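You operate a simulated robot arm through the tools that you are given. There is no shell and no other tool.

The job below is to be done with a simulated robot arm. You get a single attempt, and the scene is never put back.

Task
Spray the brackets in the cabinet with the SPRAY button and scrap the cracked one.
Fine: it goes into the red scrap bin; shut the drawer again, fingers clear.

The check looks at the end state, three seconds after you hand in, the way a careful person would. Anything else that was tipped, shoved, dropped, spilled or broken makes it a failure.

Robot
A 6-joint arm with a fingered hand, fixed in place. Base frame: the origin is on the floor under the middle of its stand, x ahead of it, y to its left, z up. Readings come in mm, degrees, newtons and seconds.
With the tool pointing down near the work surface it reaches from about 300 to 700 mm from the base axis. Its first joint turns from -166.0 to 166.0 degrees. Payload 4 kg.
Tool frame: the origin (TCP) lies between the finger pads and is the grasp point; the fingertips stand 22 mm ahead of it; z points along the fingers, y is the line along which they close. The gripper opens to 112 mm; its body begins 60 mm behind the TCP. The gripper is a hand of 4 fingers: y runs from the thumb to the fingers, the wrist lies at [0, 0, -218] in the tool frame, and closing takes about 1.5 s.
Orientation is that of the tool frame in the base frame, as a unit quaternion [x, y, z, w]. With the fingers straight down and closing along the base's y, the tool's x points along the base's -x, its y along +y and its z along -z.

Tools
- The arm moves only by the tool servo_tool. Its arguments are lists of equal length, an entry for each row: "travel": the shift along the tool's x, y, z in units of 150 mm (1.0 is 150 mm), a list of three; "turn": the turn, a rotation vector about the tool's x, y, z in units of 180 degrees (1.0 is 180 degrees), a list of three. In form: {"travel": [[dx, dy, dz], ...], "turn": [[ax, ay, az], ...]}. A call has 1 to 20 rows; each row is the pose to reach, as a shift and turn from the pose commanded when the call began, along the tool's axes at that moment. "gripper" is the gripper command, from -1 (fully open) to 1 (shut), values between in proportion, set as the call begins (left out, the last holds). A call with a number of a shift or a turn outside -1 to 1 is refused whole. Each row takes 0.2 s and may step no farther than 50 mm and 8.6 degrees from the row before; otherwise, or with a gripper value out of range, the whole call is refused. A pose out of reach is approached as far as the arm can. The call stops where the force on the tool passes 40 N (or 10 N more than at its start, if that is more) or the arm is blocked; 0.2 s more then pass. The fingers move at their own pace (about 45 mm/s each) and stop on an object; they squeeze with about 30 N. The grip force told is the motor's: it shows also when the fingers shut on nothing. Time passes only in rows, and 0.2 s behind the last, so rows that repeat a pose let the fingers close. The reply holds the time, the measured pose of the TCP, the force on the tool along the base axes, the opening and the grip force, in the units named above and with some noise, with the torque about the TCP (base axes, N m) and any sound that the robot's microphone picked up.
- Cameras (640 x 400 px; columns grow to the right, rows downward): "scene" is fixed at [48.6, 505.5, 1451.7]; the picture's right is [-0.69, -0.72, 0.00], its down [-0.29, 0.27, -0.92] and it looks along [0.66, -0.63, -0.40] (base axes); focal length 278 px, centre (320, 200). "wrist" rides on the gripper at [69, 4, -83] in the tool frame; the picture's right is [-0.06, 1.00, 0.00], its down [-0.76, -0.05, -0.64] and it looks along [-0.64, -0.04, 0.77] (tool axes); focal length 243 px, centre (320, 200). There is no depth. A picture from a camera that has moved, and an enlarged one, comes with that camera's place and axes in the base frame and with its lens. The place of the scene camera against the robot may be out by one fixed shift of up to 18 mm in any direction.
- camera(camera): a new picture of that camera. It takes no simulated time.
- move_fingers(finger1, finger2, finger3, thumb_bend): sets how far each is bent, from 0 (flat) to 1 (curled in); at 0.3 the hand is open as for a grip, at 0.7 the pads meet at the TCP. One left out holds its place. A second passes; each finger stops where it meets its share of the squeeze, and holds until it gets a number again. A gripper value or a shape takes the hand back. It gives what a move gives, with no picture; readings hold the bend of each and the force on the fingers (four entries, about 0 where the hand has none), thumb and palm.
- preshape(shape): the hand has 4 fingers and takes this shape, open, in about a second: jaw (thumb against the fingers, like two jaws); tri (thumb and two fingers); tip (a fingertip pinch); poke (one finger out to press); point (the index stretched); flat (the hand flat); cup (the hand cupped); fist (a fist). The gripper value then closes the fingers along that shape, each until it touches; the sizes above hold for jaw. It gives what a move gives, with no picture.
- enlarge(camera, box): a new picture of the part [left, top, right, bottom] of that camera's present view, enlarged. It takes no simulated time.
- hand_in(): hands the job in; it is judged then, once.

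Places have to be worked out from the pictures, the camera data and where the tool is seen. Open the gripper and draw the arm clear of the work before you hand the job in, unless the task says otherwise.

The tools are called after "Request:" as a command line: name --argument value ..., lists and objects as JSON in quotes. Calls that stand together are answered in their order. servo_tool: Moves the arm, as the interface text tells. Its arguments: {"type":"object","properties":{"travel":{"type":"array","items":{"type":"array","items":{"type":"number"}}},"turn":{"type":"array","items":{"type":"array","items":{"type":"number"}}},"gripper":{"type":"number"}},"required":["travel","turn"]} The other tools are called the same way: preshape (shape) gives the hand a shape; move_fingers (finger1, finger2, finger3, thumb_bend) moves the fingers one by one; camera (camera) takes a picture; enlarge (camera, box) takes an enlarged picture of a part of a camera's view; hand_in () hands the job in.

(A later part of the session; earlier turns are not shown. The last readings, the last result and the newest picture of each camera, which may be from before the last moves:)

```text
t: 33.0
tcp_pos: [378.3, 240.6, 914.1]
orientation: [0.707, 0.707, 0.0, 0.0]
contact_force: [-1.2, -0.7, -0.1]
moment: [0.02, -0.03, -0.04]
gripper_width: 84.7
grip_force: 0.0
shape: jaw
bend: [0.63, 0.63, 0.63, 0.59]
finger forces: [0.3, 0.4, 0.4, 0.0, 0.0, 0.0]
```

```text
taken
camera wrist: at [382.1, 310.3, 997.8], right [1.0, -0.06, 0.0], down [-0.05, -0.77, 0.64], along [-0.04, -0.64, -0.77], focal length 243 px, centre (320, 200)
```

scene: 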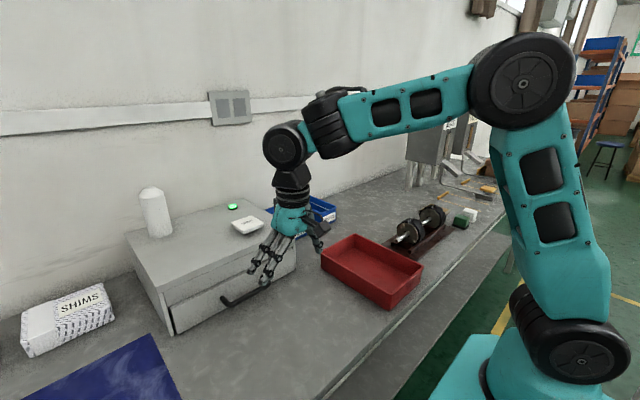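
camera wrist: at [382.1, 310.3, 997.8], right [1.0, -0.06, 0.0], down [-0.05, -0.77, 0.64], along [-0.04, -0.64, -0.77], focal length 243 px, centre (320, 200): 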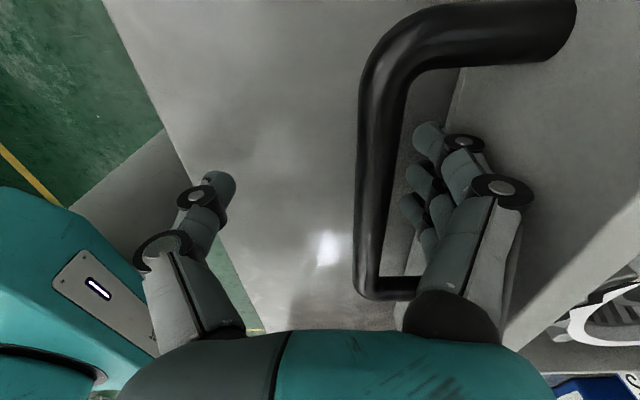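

The bar is free on both sides and forces are near zero. Lifting straight up out of the handle.

Request:
servo_tool --travel '[[0, 0, -0.1], [0, 0, -0.25], [0, 0, -0.45], [0, 0, -0.7], [0, 0, -0.95], [0, 0, -1.0]]' --turn '[[0, 0, 0], [0, 0, 0], [0, 0, 0], [0, 0, 0], [0, 0, 0], [0, 0, 0]]'

Request:
servo_tool --travel '[[-0.1, 0, -0.2], [-0.2, 0, -0.4], [-0.3, 0, -0.6], [-0.4, 0, -0.6], [-0.4, 0, -0.6], [-0.4, 0, -0.6], [-0.4, 0, -0.6], [-0.4, 0, -0.6], [-0.4, 0, -0.6], [-0.4, 0, -0.6], [-0.4, 0, -0.6], [-0.4, 0, -0.6]]' --turn '[[0, 0, -0.0455], [0, 0, -0.091], [0, 0, -0.1365], [0, 0, -0.182], [0, 0, -0.2275], [0, 0, -0.273], [0, 0, -0.3185], [0, 0, -0.364], [0, 0, -0.4095], [0, 0, -0.455], [0, 0, -0.5], [0, 0, -0.5]]' --gripper -1

Request:
camera --camera "wrist"

Request:
camera --camera "scene"

```text
t: 34.4
tcp_pos: [376.7, 238.7, 1062.5]
orientation: [0.708, 0.707, 0.0, 0.0]
contact_force: [0.0, -0.3, 0.1]
moment: [0.02, 0.01, -0.05]
gripper_width: 84.7
grip_force: 0.0
shape: jaw
bend: [0.63, 0.63, 0.63, 0.59]
finger forces: [0.0, 0.0, 0.0, 0.0, 0.0, 0.0]
```

```text
t: 37.0
tcp_pos: [378.0, 181.9, 1152.0]
orientation: [0.0, 1.0, 0.0, 0.001]
contact_force: [0.0, 1.0, -0.5]
moment: [0.01, -0.01, 0.0]
gripper_width: 111.9
grip_force: 0.1
shape: jaw
bend: [0.3, 0.3, 0.3, 0.3]
finger forces: [0.0, 0.1, 0.0, 0.0, 0.0, 0.0]
```

```text
taken
camera wrist: at [309.2, 186.6, 1237.0], right [0.06, 1.0, 0.0], down [0.76, -0.05, 0.64], along [0.64, -0.04, -0.77], focal length 243 px, centre (320, 200)
```

wrist: 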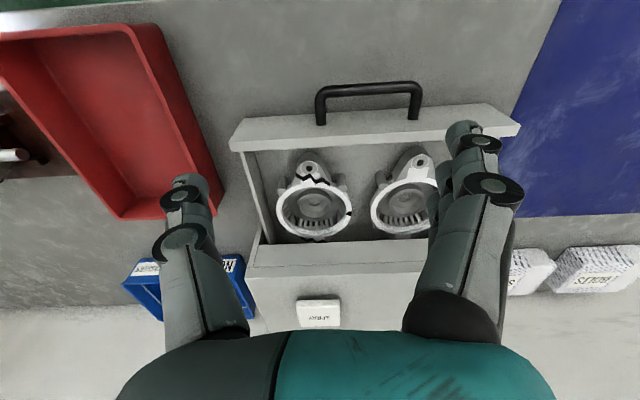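

```text
taken
```

scene: 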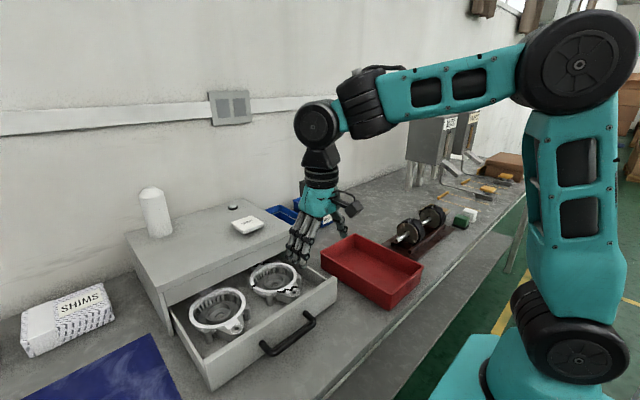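

Now the brackets are in full view. I'll enlarge both to judge which one is cracked.

Request:
enlarge --camera "wrist" --box '[225, 130, 465, 270]'

Request:
enlarge --camera "scene" --box '[170, 250, 330, 360]'

```text
2.67 times, centred on (345, 200) of wrist
camera zoom: at [309.2, 186.6, 1237.0], right [0.06, 1.0, 0.0], down [0.76, -0.05, 0.64], along [0.64, -0.04, -0.77], focal length 647 px, centre (253, 200)
```

zoom: 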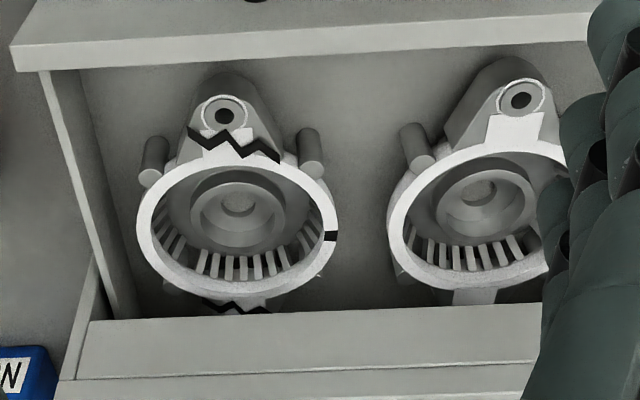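

```text
3.64 times, centred on (250, 305) of scene
camera zoom: at [48.6, 505.5, 1451.7], right [-0.69, -0.72, 0.0], down [-0.29, 0.27, -0.92], along [0.66, -0.63, -0.4], focal length 1010 px, centre (574, -182)
```

zoom: 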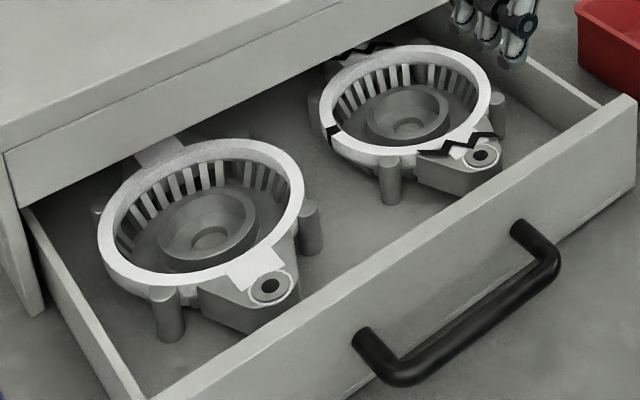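

The right-hand (−y) bracket has dark zigzag cracks at the ear and the far side. The left one is partly hidden by my fingers, so I shift left to check all of it before deciding.

Request:
servo_tool --travel '[[0, 0.25, 0], [0, 0.5, 0], [0, 0.75, 0], [0, 0.75, 0]]' --turn '[[0, 0, 0], [0, 0, 0], [0, 0, 0], [0, 0, 0]]'

Request:
enlarge --camera "wrist" --box '[190, 120, 450, 270]'

Request:
camera --camera "wrist"

```text
t: 38.0
tcp_pos: [380.2, 295.6, 1152.9]
orientation: [0.0, 1.0, 0.0, 0.0]
contact_force: [0.4, -0.8, -0.6]
moment: [0.01, 0.0, 0.02]
gripper_width: 111.9
grip_force: 0.2
shape: jaw
bend: [0.3, 0.3, 0.3, 0.3]
finger forces: [0.0, 0.0, 0.0, 0.0, 0.0, 0.0]
```

```text
2.46 times, centred on (320, 195) of wrist
camera zoom: at [310.2, 300.5, 1238.3], right [0.06, 1.0, 0.0], down [0.77, -0.05, 0.64], along [0.64, -0.04, -0.77], focal length 597 px, centre (320, 212)
```

zoom: 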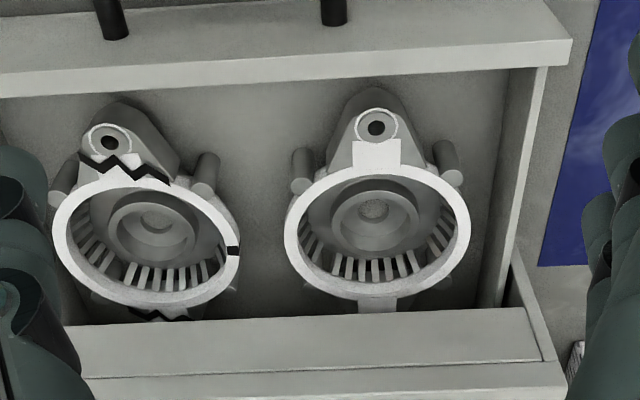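

```text
taken
camera wrist: at [310.2, 300.5, 1238.3], right [0.06, 1.0, 0.0], down [0.77, -0.05, 0.64], along [0.64, -0.04, -0.77], focal length 243 px, centre (320, 200)
```

wrist: 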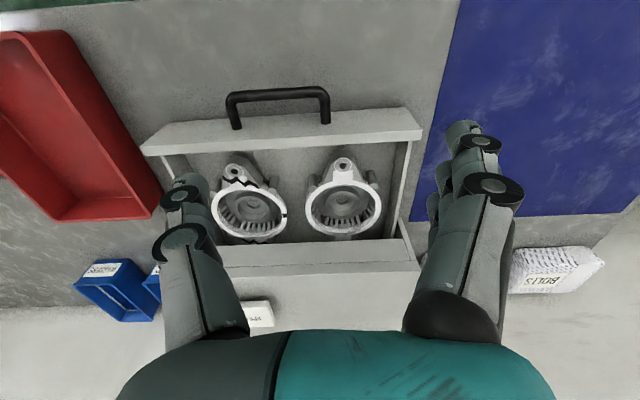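

The left bracket is clean all round, so the one to scrap is the −y bracket, with its ring centre near (592, 159) and rim near z 925. The ring is about 133 mm across, wider than the 112 mm opening, so I need its wall, hub and pins in detail before choosing a grip.

Request:
enlarge --camera "wrist" --box '[195, 140, 305, 250]'

Request:
enlarge --camera "scene" --box '[240, 255, 320, 310]'

Request:
enlarge --camera "scene" --box '[180, 280, 260, 345]'

```text
3.64 times, centred on (250, 195) of wrist
camera zoom: at [310.2, 300.5, 1238.3], right [0.06, 1.0, 0.0], down [0.77, -0.05, 0.64], along [0.64, -0.04, -0.77], focal length 882 px, centre (574, 218)
```

zoom: 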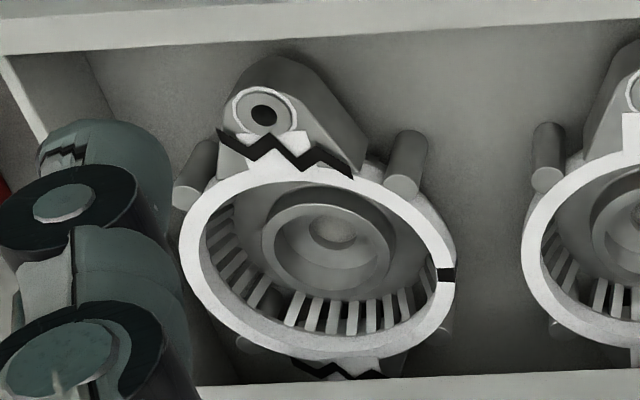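

```text
7.27 times, centred on (280, 282) of scene
camera zoom: at [48.6, 505.5, 1451.7], right [-0.69, -0.72, 0.0], down [-0.29, 0.27, -0.92], along [0.66, -0.63, -0.4], focal length 2019 px, centre (611, -400)
```

zoom: 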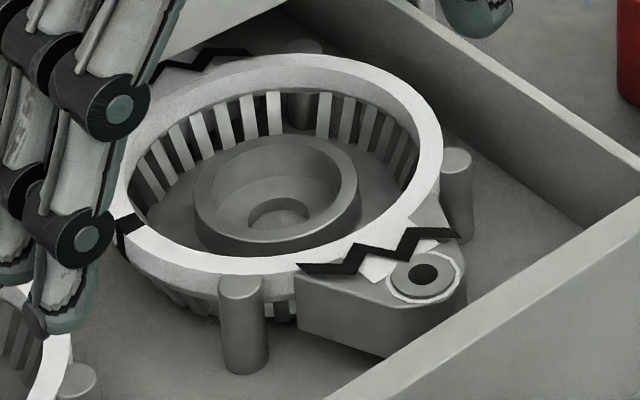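

```text
6.15 times, centred on (220, 312) of scene
camera zoom: at [48.6, 505.5, 1451.7], right [-0.69, -0.72, 0.0], down [-0.29, 0.27, -0.92], along [0.66, -0.63, -0.4], focal length 1709 px, centre (935, -492)
```

zoom: 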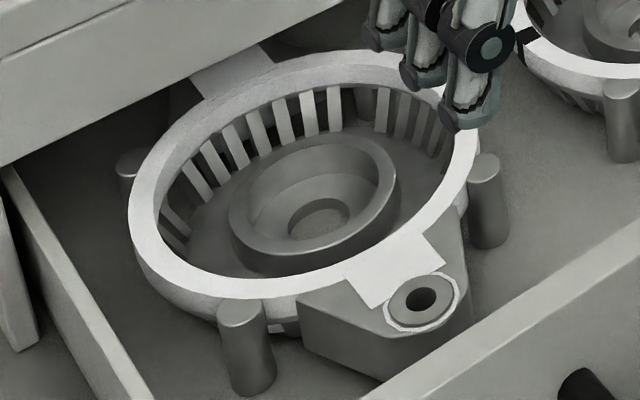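

The wall between the slotted rim and the hub leaves room for the thumb inside, and the gap between brackets leaves room for the fingers outside. So a rim pinch on the cracked bracket's +y side looks best, and I'm moving in for a closer measuring view.

Request:
servo_tool --travel '[[-0.15, -0.158, 0.105], [-0.3, -0.316, 0.21], [-0.45, -0.475, 0.315], [-0.6, -0.633, 0.42], [-0.6, -0.633, 0.42]]' --turn '[[0, 0, 0], [0, 0, 0], [0, 0, 0], [0, 0, 0], [0, 0, 0]]'

Request:
camera --camera "wrist"

Request:
enlarge --camera "wrist" --box '[220, 110, 440, 260]'

```text
t: 39.2
tcp_pos: [471.3, 198.1, 1088.7]
orientation: [0.0, 1.0, 0.0, 0.0]
contact_force: [-0.3, -0.3, -0.6]
moment: [-0.02, -0.01, 0.01]
gripper_width: 111.9
grip_force: 0.1
shape: jaw
bend: [0.3, 0.3, 0.3, 0.3]
finger forces: [0.0, 0.1, 0.0, 0.0, 0.1, 0.1]
```

```text
taken
camera wrist: at [400.5, 202.3, 1173.2], right [0.06, 1.0, 0.0], down [0.76, -0.05, 0.64], along [0.64, -0.04, -0.77], focal length 243 px, centre (320, 200)
```

wrist: 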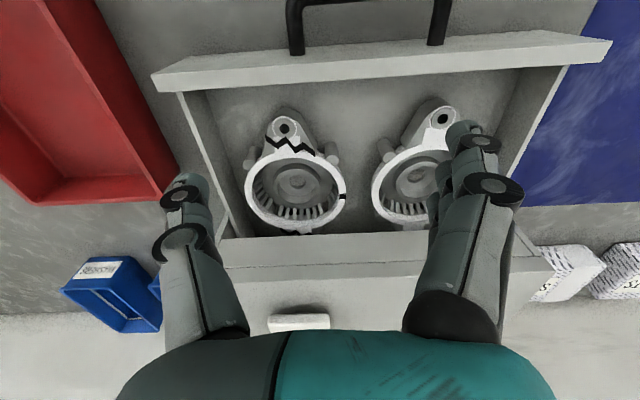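

```text
2.67 times, centred on (330, 185) of wrist
camera zoom: at [400.5, 202.3, 1173.2], right [0.06, 1.0, 0.0], down [0.76, -0.05, 0.64], along [0.64, -0.04, -0.77], focal length 647 px, centre (293, 240)
```

zoom: 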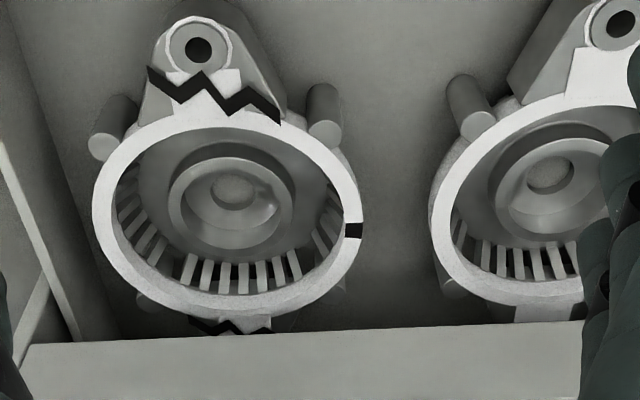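

The ring centre comes out at (590, 159), rim z≈926, outer radius about 65 and wall about 10 mm, with 33 mm between the two brackets. I tilt the tool 15° so the hand stays clear of the cabinet front, and pre-close the jaw to about 34 mm.

Request:
servo_tool --travel '[[0, 0, 0], [0, 0, 0], [0, 0, 0], [0, 0, 0], [0, 0, 0], [0, 0, 0]]' --turn '[[0, -0.042, 0], [0, -0.083, 0], [0, -0.083, 0], [0, -0.083, 0], [0, -0.083, 0], [0, -0.083, 0]]' --gripper 0.39

Request:
camera --camera "wrist"

```text
t: 40.6
tcp_pos: [470.2, 198.3, 1088.6]
orientation: [0.0, 0.991, 0.0, 0.131]
contact_force: [-0.1, 0.0, 0.0]
moment: [-0.02, 0.0, -0.01]
gripper_width: 34.6
grip_force: 0.1
shape: jaw
bend: [0.73, 0.73, 0.73, 0.7]
finger forces: [0.0, 0.0, 0.0, 0.0, 0.1, 0.1]
```

```text
taken
camera wrist: at [380.8, 203.4, 1153.1], right [0.06, 1.0, 0.02], down [0.57, -0.05, 0.82], along [0.82, -0.04, -0.58], focal length 243 px, centre (320, 200)
```

wrist: 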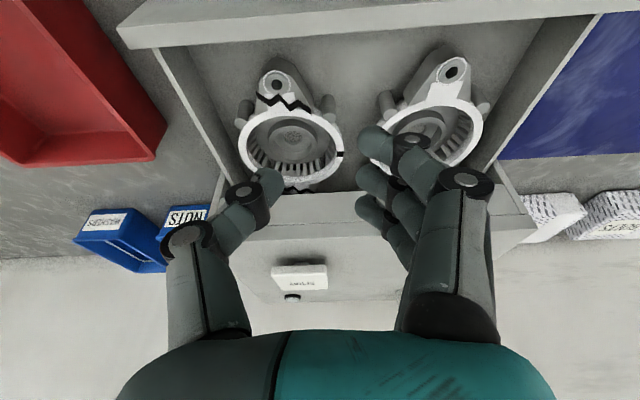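

The jaw took the width. The fingers now lean inward, so I set about 30 mm opening and go to a hover point at (590, 216.5, 1000) above the +y rim.

Request:
servo_tool --travel '[[-0.155, 0.031, 0.193], [-0.31, 0.062, 0.387], [-0.466, 0.092, 0.58], [-0.621, 0.123, 0.774], [-0.621, 0.123, 0.774]]' --turn '[[0, 0, 0], [0, 0, 0], [0, 0, 0], [0, 0, 0], [0, 0, 0]]' --gripper 0.46

Request:
camera --camera "wrist"

Request:
enlarge --camera "scene" --box '[170, 190, 350, 330]'

```text
t: 41.8
tcp_pos: [591.3, 215.2, 1001.0]
orientation: [0.0, 0.991, -0.001, 0.13]
contact_force: [0.7, -0.3, 0.4]
moment: [-0.01, -0.01, 0.03]
gripper_width: 30.8
grip_force: 0.2
shape: jaw
bend: [0.73, 0.73, 0.73, 0.7]
finger forces: [0.0, 0.0, 0.0, 0.1, 0.1, 0.1]
```

```text
taken
camera wrist: at [502.7, 219.6, 1064.8], right [0.06, 1.0, 0.02], down [0.57, -0.05, 0.82], along [0.82, -0.04, -0.58], focal length 243 px, centre (320, 200)
```

wrist: 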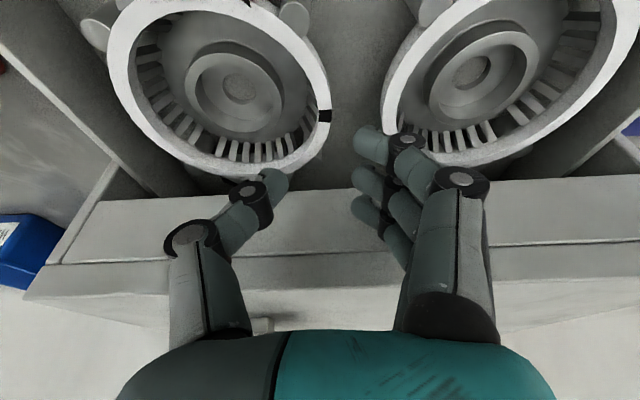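

```text
2.86 times, centred on (260, 260) of scene
camera zoom: at [48.6, 505.5, 1451.7], right [-0.69, -0.72, 0.0], down [-0.29, 0.27, -0.92], along [0.66, -0.63, -0.4], focal length 793 px, centre (491, 29)
```

zoom: 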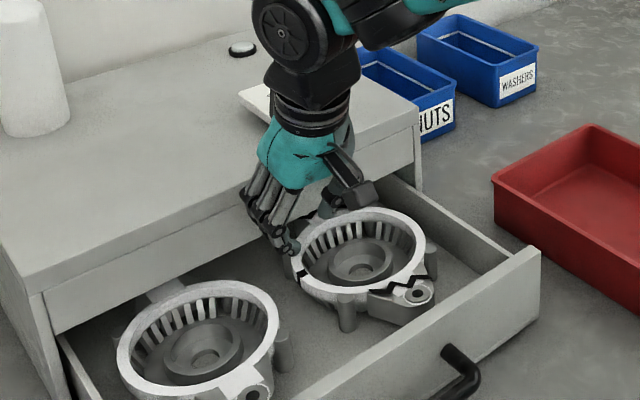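

The tips line up over the rim: wall at y≈211–223.5, thumb pad at about 200, finger pads at about 231, and the neighbour's edge at 256.5. I descend part-way to just above rim height and check.

Request:
servo_tool --travel '[[0.029, 0.002, 0.11], [0.059, 0.004, 0.22], [0.088, 0.004, 0.328], [0.088, 0.004, 0.328]]' --turn '[[0, 0, 0], [0, 0, 0], [0, 0, 0], [0, 0, 0]]'

Request:
camera --camera "wrist"

Request:
enlarge --camera "scene" --box '[220, 210, 320, 310]'

```text
t: 42.8
tcp_pos: [588.9, 217.4, 952.4]
orientation: [0.0, 0.992, 0.0, 0.13]
contact_force: [0.4, -0.1, -0.4]
moment: [-0.02, -0.01, 0.02]
gripper_width: 30.7
grip_force: 0.1
shape: jaw
bend: [0.73, 0.73, 0.73, 0.7]
finger forces: [0.0, 0.1, 0.0, 0.1, 0.0, 0.0]
```

```text
taken
camera wrist: at [500.6, 221.8, 1015.3], right [0.06, 1.0, 0.02], down [0.57, -0.05, 0.82], along [0.82, -0.04, -0.58], focal length 243 px, centre (320, 200)
```

wrist: 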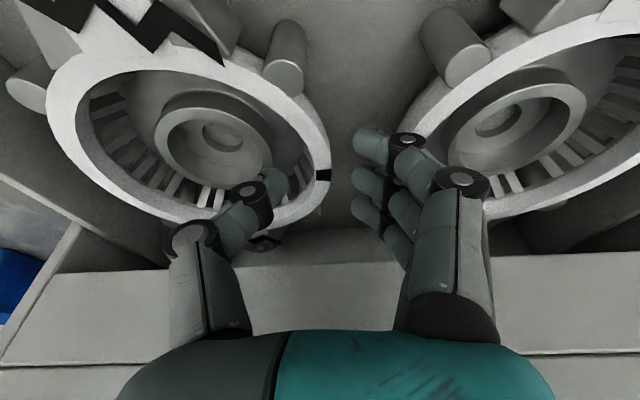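

```text
4.00 times, centred on (270, 260) of scene
camera zoom: at [48.6, 505.5, 1451.7], right [-0.69, -0.72, 0.0], down [-0.29, 0.27, -0.92], along [0.66, -0.63, -0.4], focal length 1111 px, centre (520, -40)
```

zoom: 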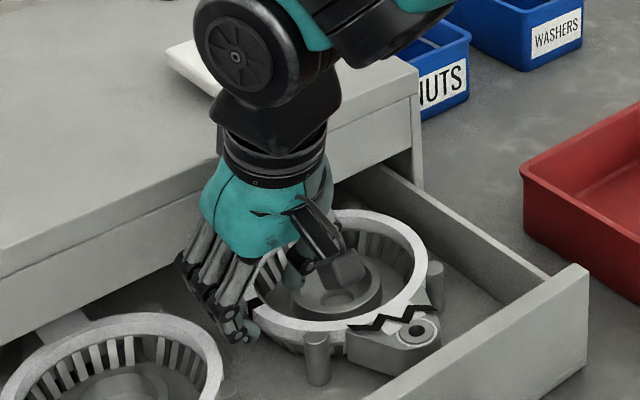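

Thumb is over the inside of the ring and the fingers are over the gap, with zero contact. I lower the last 22 mm in small steps, nudging 1.5 mm away from the good bracket.

Request:
servo_tool --travel '[[0.01, -0.01, 0.04], [0.02, -0.01, 0.08], [0.03, -0.01, 0.112], [0.038, -0.01, 0.1417], [0.038, -0.01, 0.1417]]' --turn '[[0, 0, 0], [0, 0, 0], [0, 0, 0], [0, 0, 0], [0, 0, 0]]'

Request:
camera --camera "wrist"

Request:
enlarge --camera "scene" --box '[220, 230, 300, 310]'

```text
t: 44.0
tcp_pos: [588.5, 216.2, 928.4]
orientation: [0.001, 0.991, -0.001, 0.131]
contact_force: [0.1, 1.0, 0.5]
moment: [-0.01, -0.03, 0.02]
gripper_width: 29.8
grip_force: 0.1
shape: jaw
bend: [0.73, 0.73, 0.73, 0.7]
finger forces: [0.0, 0.1, 0.0, 0.0, 1.9, 0.1]
```

```text
taken
camera wrist: at [500.2, 221.1, 992.7], right [0.06, 1.0, 0.02], down [0.57, -0.05, 0.82], along [0.82, -0.04, -0.58], focal length 243 px, centre (320, 200)
```

wrist: 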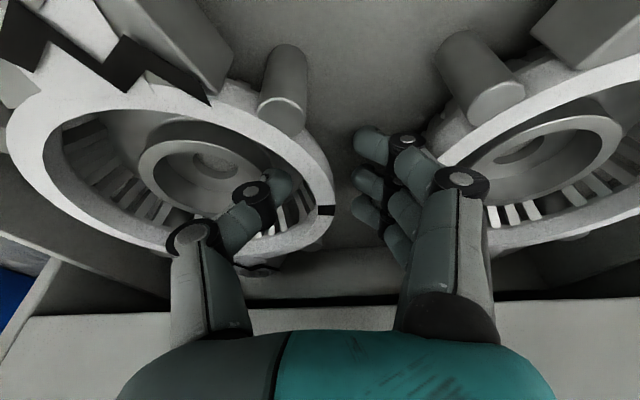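

```text
5.00 times, centred on (260, 270) of scene
camera zoom: at [48.6, 505.5, 1451.7], right [-0.69, -0.72, 0.0], down [-0.29, 0.27, -0.92], along [0.66, -0.63, -0.4], focal length 1388 px, centre (620, -150)
```

zoom: 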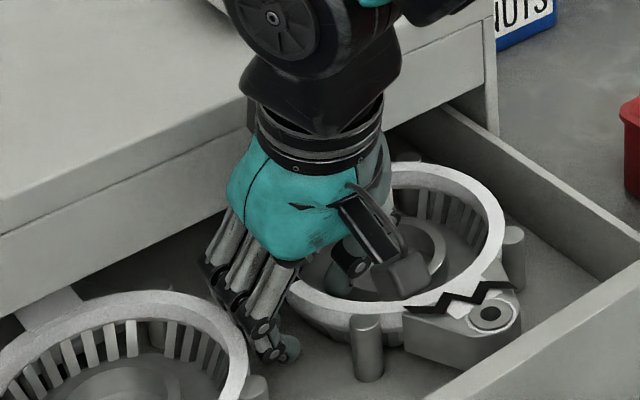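

Thumb shows a light 1.9 N touch, probably on the hub edge, and everything else is clear. Closing the jaw on the rim wall now.

Request:
servo_tool --travel '[[0, 0, 0], [0, 0, 0], [0, 0, 0], [0, 0, 0], [0, 0, 0], [0, 0, 0], [0, 0, 0]]' --turn '[[0, 0, 0], [0, 0, 0], [0, 0, 0], [0, 0, 0], [0, 0, 0], [0, 0, 0], [0, 0, 0]]' --gripper 1

Request:
camera --camera "wrist"

Request:
enlarge --camera "scene" --box '[220, 230, 300, 310]'

```text
t: 45.6
tcp_pos: [589.3, 215.5, 929.1]
orientation: [0.0, 0.991, 0.0, 0.131]
contact_force: [1.3, 1.4, -2.2]
moment: [0.08, 0.04, 0.11]
gripper_width: 3.1
grip_force: 29.2
shape: jaw
bend: [0.64, 0.7, 0.66, 0.72]
finger forces: [9.0, 8.6, 8.6, 0.0, 24.6, 0.1]
```

```text
taken
camera wrist: at [500.2, 220.9, 992.7], right [0.06, 1.0, 0.02], down [0.57, -0.05, 0.82], along [0.82, -0.04, -0.58], focal length 243 px, centre (320, 200)
```

wrist: 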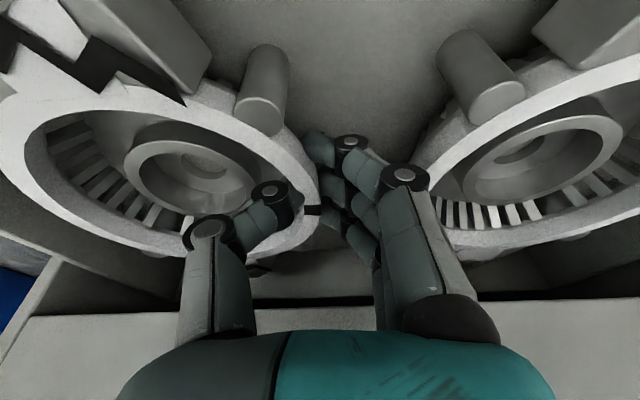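

```text
5.00 times, centred on (260, 270) of scene
camera zoom: at [48.6, 505.5, 1451.7], right [-0.69, -0.72, 0.0], down [-0.29, 0.27, -0.92], along [0.66, -0.63, -0.4], focal length 1388 px, centre (620, -150)
```

zoom: 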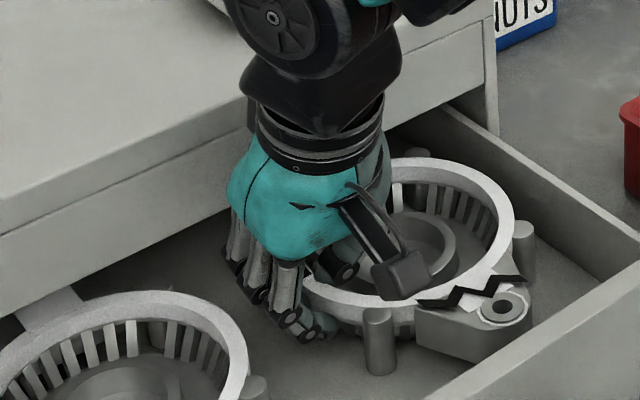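

All three fingers hold about 9 N each and the thumb about 25 N on the rim. I lift slowly by 30 mm and check how it hangs.

Request:
servo_tool --travel '[[-0.009, 0, -0.032], [-0.017, 0, -0.064], [-0.026, 0, -0.097], [-0.035, 0, -0.129], [-0.043, 0, -0.161], [-0.052, 0, -0.193], [-0.052, 0, -0.193]]' --turn '[[0, 0, 0], [0, 0, 0], [0, 0, 0], [0, 0, 0], [0, 0, 0], [0, 0, 0], [0, 0, 0]]'

Request:
camera --camera "wrist"

Request:
enlarge --camera "scene" --box '[200, 220, 320, 320]'

```text
t: 47.2
tcp_pos: [588.5, 216.9, 958.9]
orientation: [0.001, 0.991, 0.0, 0.13]
contact_force: [-0.8, 0.2, -4.8]
moment: [0.22, 0.08, -0.05]
gripper_width: 1.9
grip_force: 30.2
shape: jaw
bend: [0.63, 0.7, 0.66, 0.72]
finger forces: [11.4, 8.5, 6.0, 0.1, 25.6, 0.0]
```

```text
taken
camera wrist: at [500.1, 220.9, 1022.8], right [0.06, 1.0, 0.02], down [0.57, -0.05, 0.82], along [0.82, -0.04, -0.58], focal length 243 px, centre (320, 200)
```

wrist: 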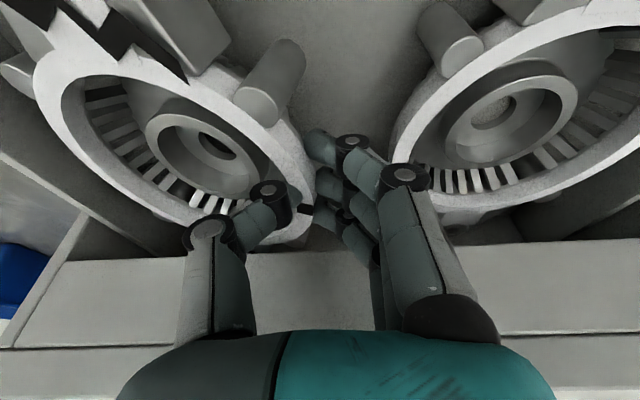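

```text
4.00 times, centred on (260, 270) of scene
camera zoom: at [48.6, 505.5, 1451.7], right [-0.69, -0.72, 0.0], down [-0.29, 0.27, -0.92], along [0.66, -0.63, -0.4], focal length 1111 px, centre (560, -80)
```

zoom: 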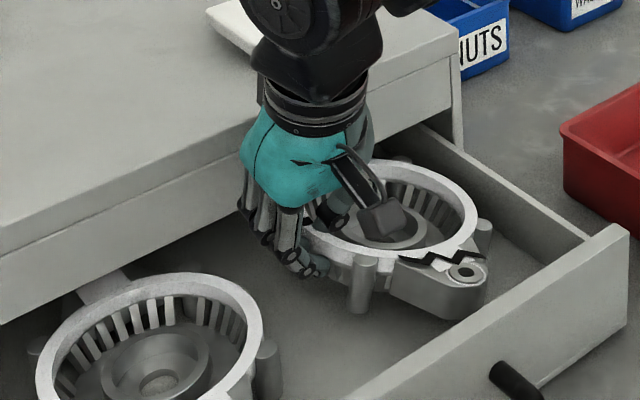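

The lift reads about 4.8 N, so the bracket weighs roughly 0.5 kg and is held. But its far rim and ear (x≈660–680) still sit under the cabinet front at x≈629, so lifting here would strike it. I set it back down gently and will open the drawer further first.

Request:
servo_tool --travel '[[0.009, 0, 0.032], [0.017, 0, 0.064], [0.026, 0, 0.097], [0.035, 0, 0.129], [0.043, 0, 0.161], [0.052, 0, 0.193], [0.052, 0, 0.193]]' --turn '[[0, 0, 0], [0, 0, 0], [0, 0, 0], [0, 0, 0], [0, 0, 0], [0, 0, 0], [0, 0, 0]]'

Request:
servo_tool --travel '[[0, 0, 0], [0, 0, 0], [0, 0, 0], [0, 0, 0], [0, 0, 0], [0, 0, 0]]' --turn '[[0, 0, 0], [0, 0, 0], [0, 0, 0], [0, 0, 0], [0, 0, 0], [0, 0, 0]]' --gripper 0.46

Request:
camera --camera "wrist"

Request:
enlarge --camera "scene" --box '[200, 220, 320, 320]'

```text
t: 48.8
tcp_pos: [588.7, 215.3, 929.0]
orientation: [0.0, 0.992, 0.001, 0.13]
contact_force: [0.6, -0.5, 3.6]
moment: [0.01, 0.07, 0.03]
gripper_width: 1.6
grip_force: 29.6
shape: jaw
bend: [0.63, 0.69, 0.65, 0.72]
finger forces: [10.0, 8.1, 8.3, 0.0, 25.5, 0.0]
```

```text
t: 50.2
tcp_pos: [589.4, 216.6, 929.7]
orientation: [0.0, 0.991, -0.001, 0.131]
contact_force: [0.6, -0.4, 0.0]
moment: [0.0, 0.0, -0.02]
gripper_width: 29.8
grip_force: 0.0
shape: jaw
bend: [0.73, 0.73, 0.73, 0.7]
finger forces: [0.0, 0.0, 0.0, 0.0, 0.0, 0.0]
```

```text
taken
camera wrist: at [500.4, 220.4, 992.4], right [0.06, 1.0, 0.02], down [0.57, -0.05, 0.82], along [0.82, -0.04, -0.58], focal length 243 px, centre (320, 200)
```

wrist: 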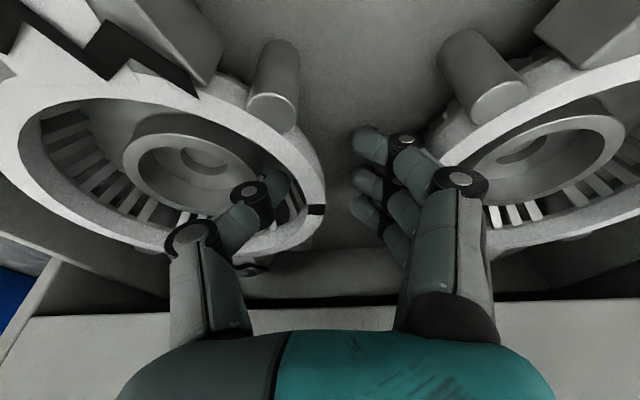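

```text
4.00 times, centred on (260, 270) of scene
camera zoom: at [48.6, 505.5, 1451.7], right [-0.69, -0.72, 0.0], down [-0.29, 0.27, -0.92], along [0.66, -0.63, -0.4], focal length 1111 px, centre (560, -80)
```

zoom: 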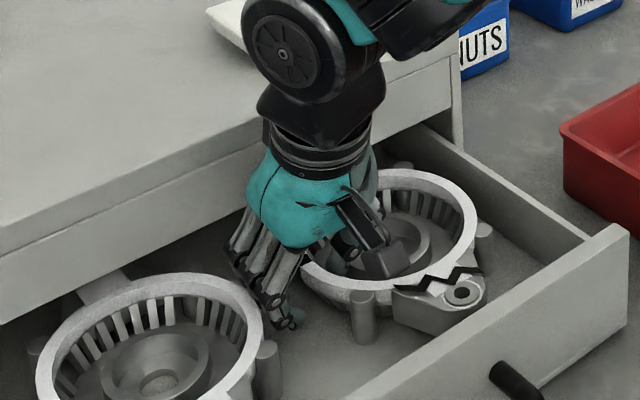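

The bracket is back on its feet and released. I rise straight up, then swing back over the front of the drawer with the tool upright and the jaw closed.

Request:
servo_tool --travel '[[-0.03, 0, -0.11], [-0.06, 0, -0.22], [-0.1, 0, -0.38], [-0.14, 0, -0.54], [-0.173, 0, -0.644], [-0.173, 0, -0.644]]' --turn '[[0, 0, 0], [0, 0, 0], [0, 0, 0], [0, 0, 0], [0, 0, 0], [0, 0, 0]]'

Request:
servo_tool --travel '[[0.2, 0.05, -0.054], [0.4, 0.1, -0.107], [0.58, 0.157, -0.155], [0.58, 0.157, -0.155], [0.58, 0.157, -0.155], [0.58, 0.157, -0.155]]' --turn '[[0, 0.042, 0], [0, 0.083, 0], [0, 0.083, 0], [0, 0.083, 0], [0, 0.083, 0], [0, 0.083, 0]]' --gripper 1

Request:
camera --camera "wrist"

Request:
enlarge --camera "scene" --box '[160, 210, 340, 370]'

```text
t: 51.6
tcp_pos: [589.9, 215.2, 1029.0]
orientation: [0.0, 0.992, 0.0, 0.129]
contact_force: [0.8, 0.4, -0.2]
moment: [-0.01, -0.02, -0.01]
gripper_width: 29.6
grip_force: 0.1
shape: jaw
bend: [0.73, 0.73, 0.73, 0.7]
finger forces: [0.0, 0.1, 0.0, 0.0, 0.0, 0.1]
```

```text
t: 53.0
tcp_pos: [498.3, 240.2, 1029.8]
orientation: [0.0, 1.0, 0.0, 0.0]
contact_force: [0.2, -0.1, 0.2]
moment: [0.01, -0.02, 0.0]
gripper_width: 0.0
grip_force: 29.3
shape: jaw
bend: [0.68, 0.56, 0.68, 0.66]
finger forces: [0.0, 0.0, 0.1, 0.1, 0.0, 0.0]
```

```text
taken
camera wrist: at [428.6, 243.9, 1114.4], right [0.06, 1.0, 0.0], down [0.76, -0.05, 0.64], along [0.64, -0.04, -0.77], focal length 243 px, centre (320, 200)
```

wrist: 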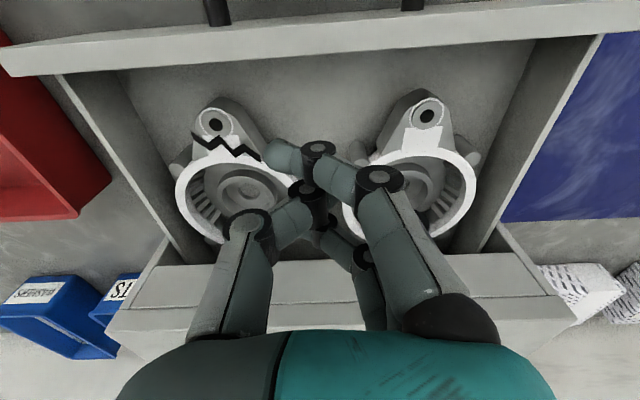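

```text
2.50 times, centred on (250, 290) of scene
camera zoom: at [48.6, 505.5, 1451.7], right [-0.69, -0.72, 0.0], down [-0.29, 0.27, -0.92], along [0.66, -0.63, -0.4], focal length 694 px, centre (495, -25)
```

zoom: 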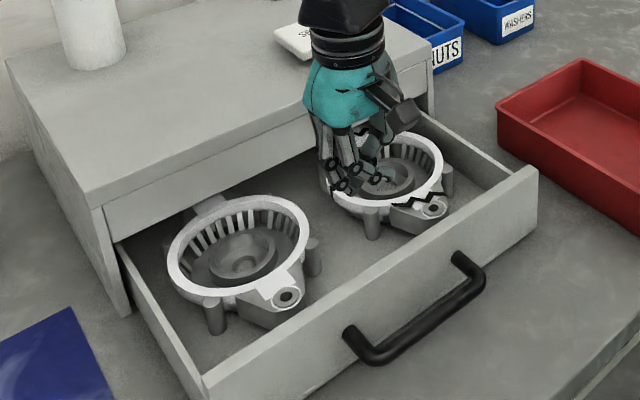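

The front panel spans x≈440–453 with its top near z 961, and the fingertips are above both brackets. I lower the closed fingers just inside the panel (tips at about z 933, above the bracket rims) and use them to pull the drawer further out.

Request:
servo_tool --travel '[[0, 0, 0.2], [0, 0, 0.4], [0, 0, 0.5], [0, 0, 0.5]]' --turn '[[0, 0, 0], [0, 0, 0], [0, 0, 0], [0, 0, 0]]'

Request:
servo_tool --travel '[[0.04, 0, 0], [0.08, 0, 0], [0.12, 0, 0], [0.16, 0, 0], [0.2, 0, 0], [0.24, 0, 0], [0.28, 0, 0], [0.32, 0, 0], [0.36, 0, 0]]' --turn '[[0, 0, 0], [0, 0, 0], [0, 0, 0], [0, 0, 0], [0, 0, 0], [0, 0, 0], [0, 0, 0], [0, 0, 0], [0, 0, 0]]'

Request:
enlarge --camera "scene" --box '[160, 210, 340, 370]'

```text
t: 54.0
tcp_pos: [498.0, 240.8, 954.2]
orientation: [0.0, 1.0, 0.0, 0.0]
contact_force: [-1.0, 0.7, 0.5]
moment: [0.01, 0.01, 0.02]
gripper_width: 0.0
grip_force: 29.9
shape: jaw
bend: [0.68, 0.56, 0.68, 0.66]
finger forces: [0.1, 0.0, 0.1, 0.0, 0.1, 0.0]
```

```text
t: 56.0
tcp_pos: [444.0, 240.0, 953.4]
orientation: [0.0, 1.0, 0.0, 0.0]
contact_force: [0.4, -0.5, 0.9]
moment: [0.04, -0.01, -0.02]
gripper_width: 0.0
grip_force: 29.6
shape: jaw
bend: [0.68, 0.56, 0.68, 0.66]
finger forces: [1.0, 0.0, 0.0, 0.0, 0.1, 0.1]
```

```text
2.50 times, centred on (250, 290) of scene
camera zoom: at [48.6, 505.5, 1451.7], right [-0.69, -0.72, 0.0], down [-0.29, 0.27, -0.92], along [0.66, -0.63, -0.4], focal length 694 px, centre (495, -25)
```

zoom: 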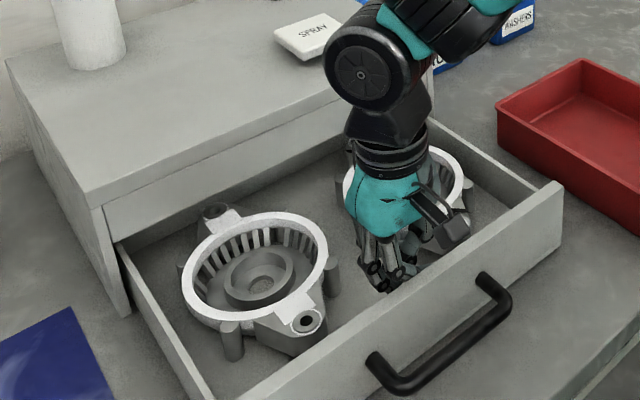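

The drawer is sliding further with almost no force, and the far ears are now coming clear of the cabinet. I pull about 30 mm more.

Request:
servo_tool --travel '[[0.04, 0, 0], [0.08, 0, 0], [0.12, 0, 0], [0.16, 0, 0], [0.2, 0, 0], [0.2, 0, 0]]' --turn '[[0, 0, 0], [0, 0, 0], [0, 0, 0], [0, 0, 0], [0, 0, 0], [0, 0, 0]]'

Request:
enlarge --camera "scene" --box '[160, 210, 340, 370]'

```text
t: 57.4
tcp_pos: [414.0, 239.2, 953.4]
orientation: [0.001, 1.0, 0.0, 0.001]
contact_force: [1.7, 0.5, 0.6]
moment: [0.0, -0.01, 0.0]
gripper_width: 0.0
grip_force: 30.1
shape: jaw
bend: [0.68, 0.56, 0.68, 0.66]
finger forces: [1.1, 0.0, 0.0, 0.0, 0.0, 0.0]
```

```text
2.50 times, centred on (250, 290) of scene
camera zoom: at [48.6, 505.5, 1451.7], right [-0.69, -0.72, 0.0], down [-0.29, 0.27, -0.92], along [0.66, -0.63, -0.4], focal length 694 px, centre (495, -25)
```

zoom: 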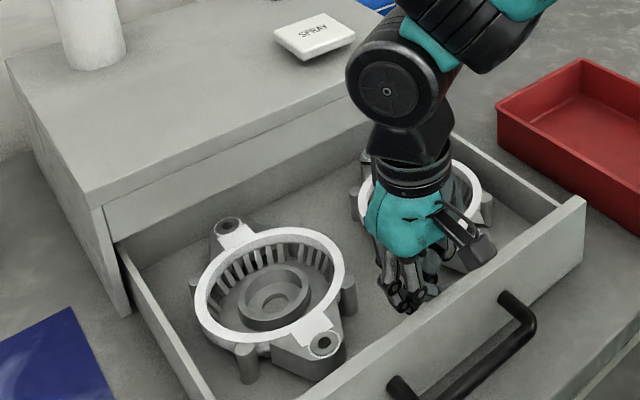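

The drawer is now out about 253 mm and the far ears should be around x≈611, clear of the cabinet front. I lift out and take a fresh measuring view with the hand open.

Request:
servo_tool --travel '[[-0.02, 0, -0.2], [-0.02, 0, -0.45], [-0.02, 0, -0.7], [-0.02, -0.13, -0.9], [-0.02, -0.26, -0.9], [-0.02, -0.26, -0.9], [-0.02, -0.26, -0.9]]' --turn '[[0, 0, 0], [0, 0, 0], [0, 0, 0], [0, 0, 0], [0, 0, 0], [0, 0, 0], [0, 0, 0]]'

Request:
servo_tool --travel '[[0, 0, 0], [0, 0, 0], [0, 0, 0], [0, 0, 0], [0, 0, 0], [0, 0, 0]]' --turn '[[0, 0, 0], [0, 0, 0], [0, 0, 0], [0, 0, 0], [0, 0, 0], [0, 0, 0]]' --gripper -1

Request:
camera --camera "wrist"

Request:
enlarge --camera "wrist" --box '[210, 110, 430, 260]'

Request:
camera --camera "scene"

```text
t: 59.0
tcp_pos: [418.4, 202.0, 1090.1]
orientation: [0.0, 1.0, -0.001, 0.0]
contact_force: [0.2, -0.9, 0.2]
moment: [0.06, 0.01, -0.06]
gripper_width: 0.1
grip_force: 30.2
shape: jaw
bend: [0.68, 0.56, 0.68, 0.66]
finger forces: [0.0, 0.0, 0.1, 0.0, 0.0, 0.1]
```

```text
t: 60.4
tcp_pos: [418.1, 202.2, 1089.3]
orientation: [0.001, 1.0, 0.0, 0.0]
contact_force: [0.1, 0.1, -0.6]
moment: [0.02, 0.01, -0.02]
gripper_width: 112.0
grip_force: 0.1
shape: jaw
bend: [0.3, 0.3, 0.3, 0.3]
finger forces: [0.0, 0.0, 0.0, 0.0, 0.1, 0.1]
```

```text
taken
camera wrist: at [349.0, 206.3, 1174.0], right [0.06, 1.0, 0.0], down [0.76, -0.05, 0.64], along [0.64, -0.04, -0.77], focal length 243 px, centre (320, 200)
```

wrist: 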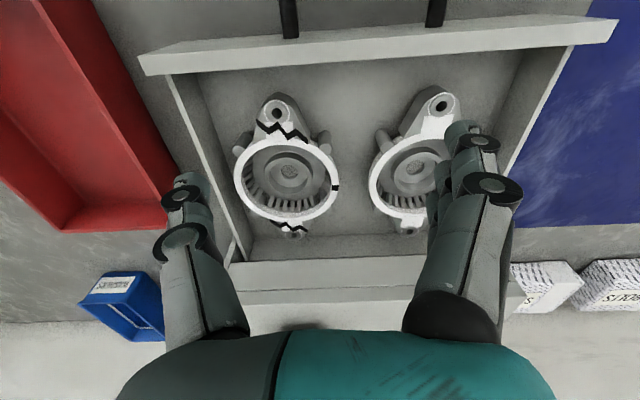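

```text
2.67 times, centred on (320, 185) of wrist
camera zoom: at [349.0, 206.3, 1174.0], right [0.06, 1.0, 0.0], down [0.76, -0.05, 0.64], along [0.64, -0.04, -0.77], focal length 647 px, centre (320, 240)
```

zoom: 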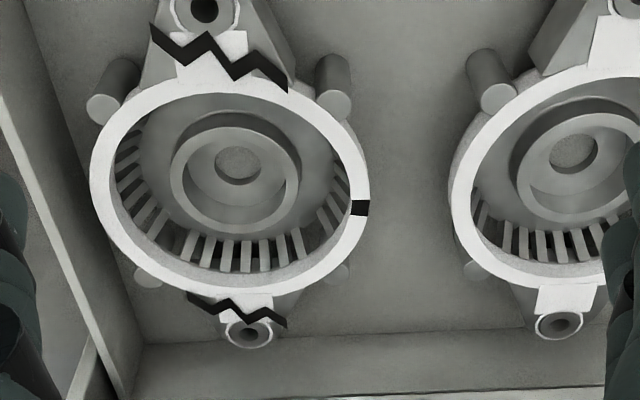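

```text
taken
```

scene: 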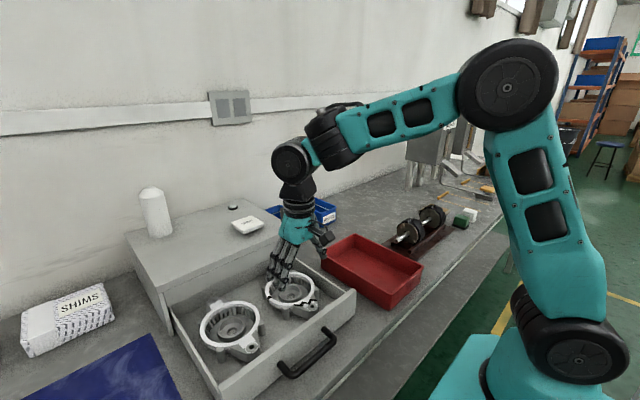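

Now the whole bracket, including the far ear, is clear of the cabinet. The ring centre is at (519, 154), its +y wall at y≈207–219, and the gap to the good bracket is about 37 mm. I approach with an upright tool and 30 mm opening to hover above the +y wall.

Request:
servo_tool --travel '[[-0.17, 0.016, 0.148], [-0.343, 0.032, 0.297], [-0.515, 0.047, 0.445], [-0.687, 0.063, 0.593], [-0.687, 0.063, 0.593], [-0.687, 0.063, 0.593], [-0.687, 0.063, 0.593]]' --turn '[[0, 0, 0], [0, 0, 0], [0, 0, 0], [0, 0, 0], [0, 0, 0], [0, 0, 0], [0, 0, 0]]' --gripper 0.46

Request:
camera --camera "wrist"

Request:
enlarge --camera "scene" --box '[200, 220, 340, 330]'

```text
t: 62.0
tcp_pos: [520.5, 212.8, 1004.2]
orientation: [0.0, 1.0, 0.0, 0.0]
contact_force: [0.0, -0.4, 0.4]
moment: [0.01, 0.01, 0.0]
gripper_width: 30.9
grip_force: 0.0
shape: jaw
bend: [0.73, 0.73, 0.73, 0.7]
finger forces: [0.1, 0.0, 0.0, 0.0, 0.0, 0.0]
```

```text
taken
camera wrist: at [450.1, 217.0, 1087.9], right [0.06, 1.0, 0.0], down [0.76, -0.05, 0.64], along [0.64, -0.04, -0.77], focal length 243 px, centre (320, 200)
```

wrist: 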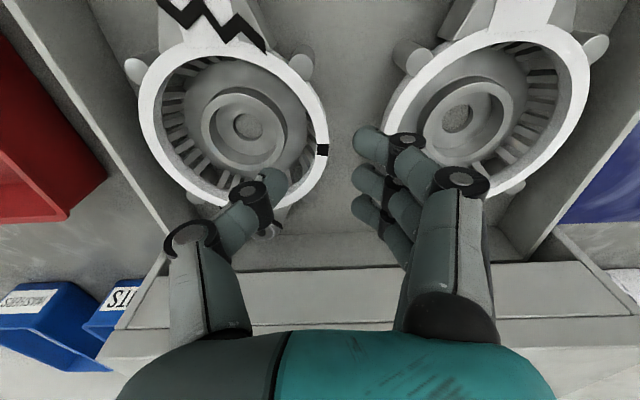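

```text
3.64 times, centred on (270, 275) of scene
camera zoom: at [48.6, 505.5, 1451.7], right [-0.69, -0.72, 0.0], down [-0.29, 0.27, -0.92], along [0.66, -0.63, -0.4], focal length 1010 px, centre (502, -73)
```

zoom: 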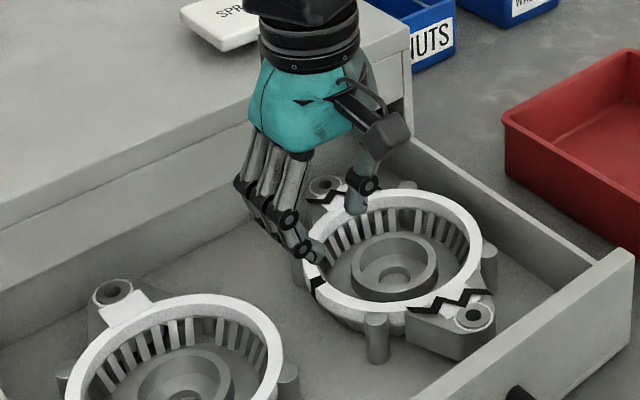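

Alignment is good: wall centre at y≈211.5, TCP y at 212.8. Descending to TCP z≈930 in small steps.

Request:
servo_tool --travel '[[0, -0.005, 0.15], [0, -0.005, 0.29], [0, -0.005, 0.36], [0, -0.005, 0.41], [0, -0.005, 0.45], [0, -0.005, 0.493], [0, -0.005, 0.493]]' --turn '[[0, 0, 0], [0, 0, 0], [0, 0, 0], [0, 0, 0], [0, 0, 0], [0, 0, 0], [0, 0, 0]]'

Request:
camera --camera "wrist"

Request:
enlarge --camera "scene" --box '[230, 240, 330, 320]'

```text
t: 63.6
tcp_pos: [520.7, 209.4, 927.6]
orientation: [-0.001, 1.0, 0.0, 0.001]
contact_force: [0.7, 2.8, 3.1]
moment: [-0.06, 0.02, 0.0]
gripper_width: 29.0
grip_force: 0.1
shape: jaw
bend: [0.73, 0.73, 0.73, 0.71]
finger forces: [0.0, 0.0, 0.0, 0.0, 4.5, 0.0]
```

```text
taken
camera wrist: at [451.2, 214.9, 1011.0], right [0.06, 1.0, 0.0], down [0.76, -0.05, 0.64], along [0.64, -0.04, -0.77], focal length 243 px, centre (320, 200)
```

wrist: 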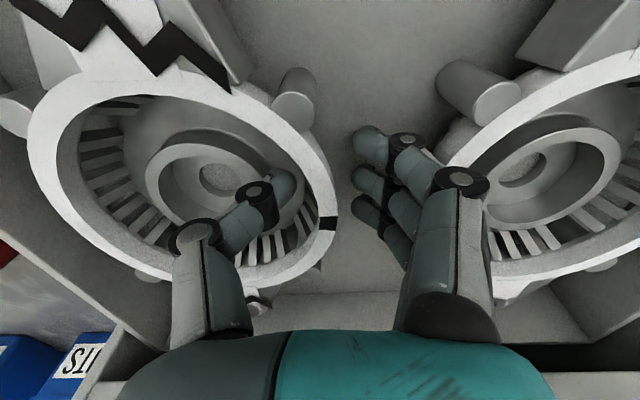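

```text
5.00 times, centred on (280, 280) of scene
camera zoom: at [48.6, 505.5, 1451.7], right [-0.69, -0.72, 0.0], down [-0.29, 0.27, -0.92], along [0.66, -0.63, -0.4], focal length 1388 px, centre (520, -200)
```

zoom: 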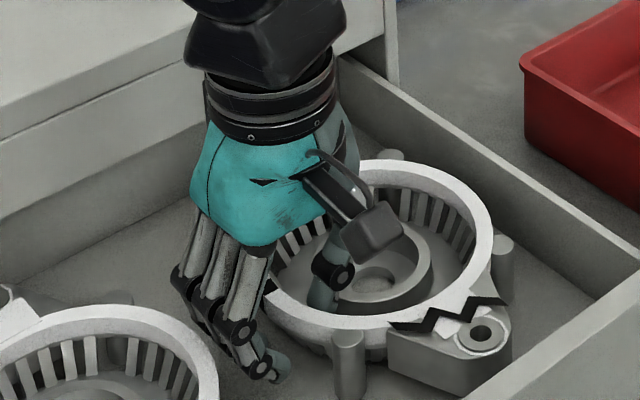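

The thumb tip lightly touches the hub (4.5 N). I lift 3 mm to free it, then close on the rim wall.

Request:
servo_tool --travel '[[0, 0.01, -0.02], [0, 0.01, -0.02], [0, 0.01, -0.02], [0, 0.01, -0.02], [0, 0.01, -0.02], [0, 0.01, -0.02], [0, 0.01, -0.02], [0, 0.01, -0.02]]' --turn '[[0, 0, 0], [0, 0, 0], [0, 0, 0], [0, 0, 0], [0, 0, 0], [0, 0, 0], [0, 0, 0], [0, 0, 0]]' --gripper 1

Request:
camera --camera "wrist"

Request:
enlarge --camera "scene" --box '[230, 240, 330, 320]'

```text
t: 65.4
tcp_pos: [520.1, 211.4, 930.4]
orientation: [0.001, 1.0, 0.0, 0.0]
contact_force: [0.3, 0.3, -2.3]
moment: [0.08, 0.01, 0.06]
gripper_width: 3.8
grip_force: 30.3
shape: jaw
bend: [0.62, 0.69, 0.69, 0.72]
finger forces: [9.1, 8.7, 8.5, 0.0, 25.3, 0.0]
```

```text
taken
camera wrist: at [450.8, 215.9, 1014.0], right [0.06, 1.0, 0.0], down [0.76, -0.05, 0.64], along [0.64, -0.04, -0.77], focal length 243 px, centre (320, 200)
```

wrist: 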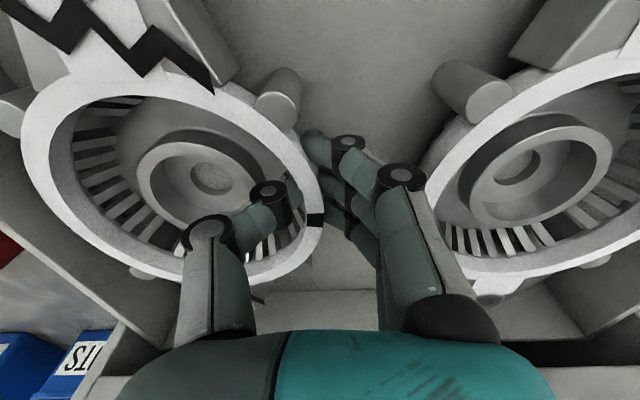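

```text
5.00 times, centred on (280, 280) of scene
camera zoom: at [48.6, 505.5, 1451.7], right [-0.69, -0.72, 0.0], down [-0.29, 0.27, -0.92], along [0.66, -0.63, -0.4], focal length 1388 px, centre (520, -200)
```

zoom: 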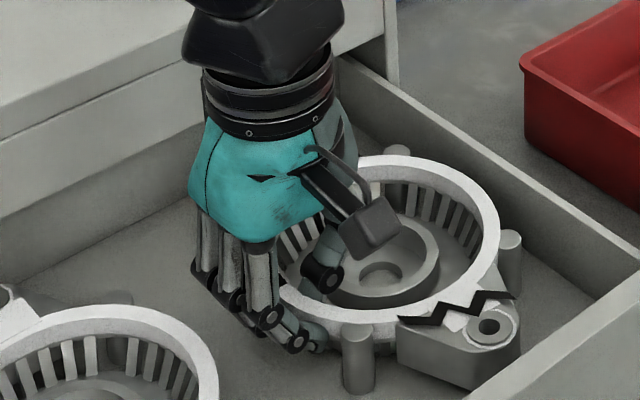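

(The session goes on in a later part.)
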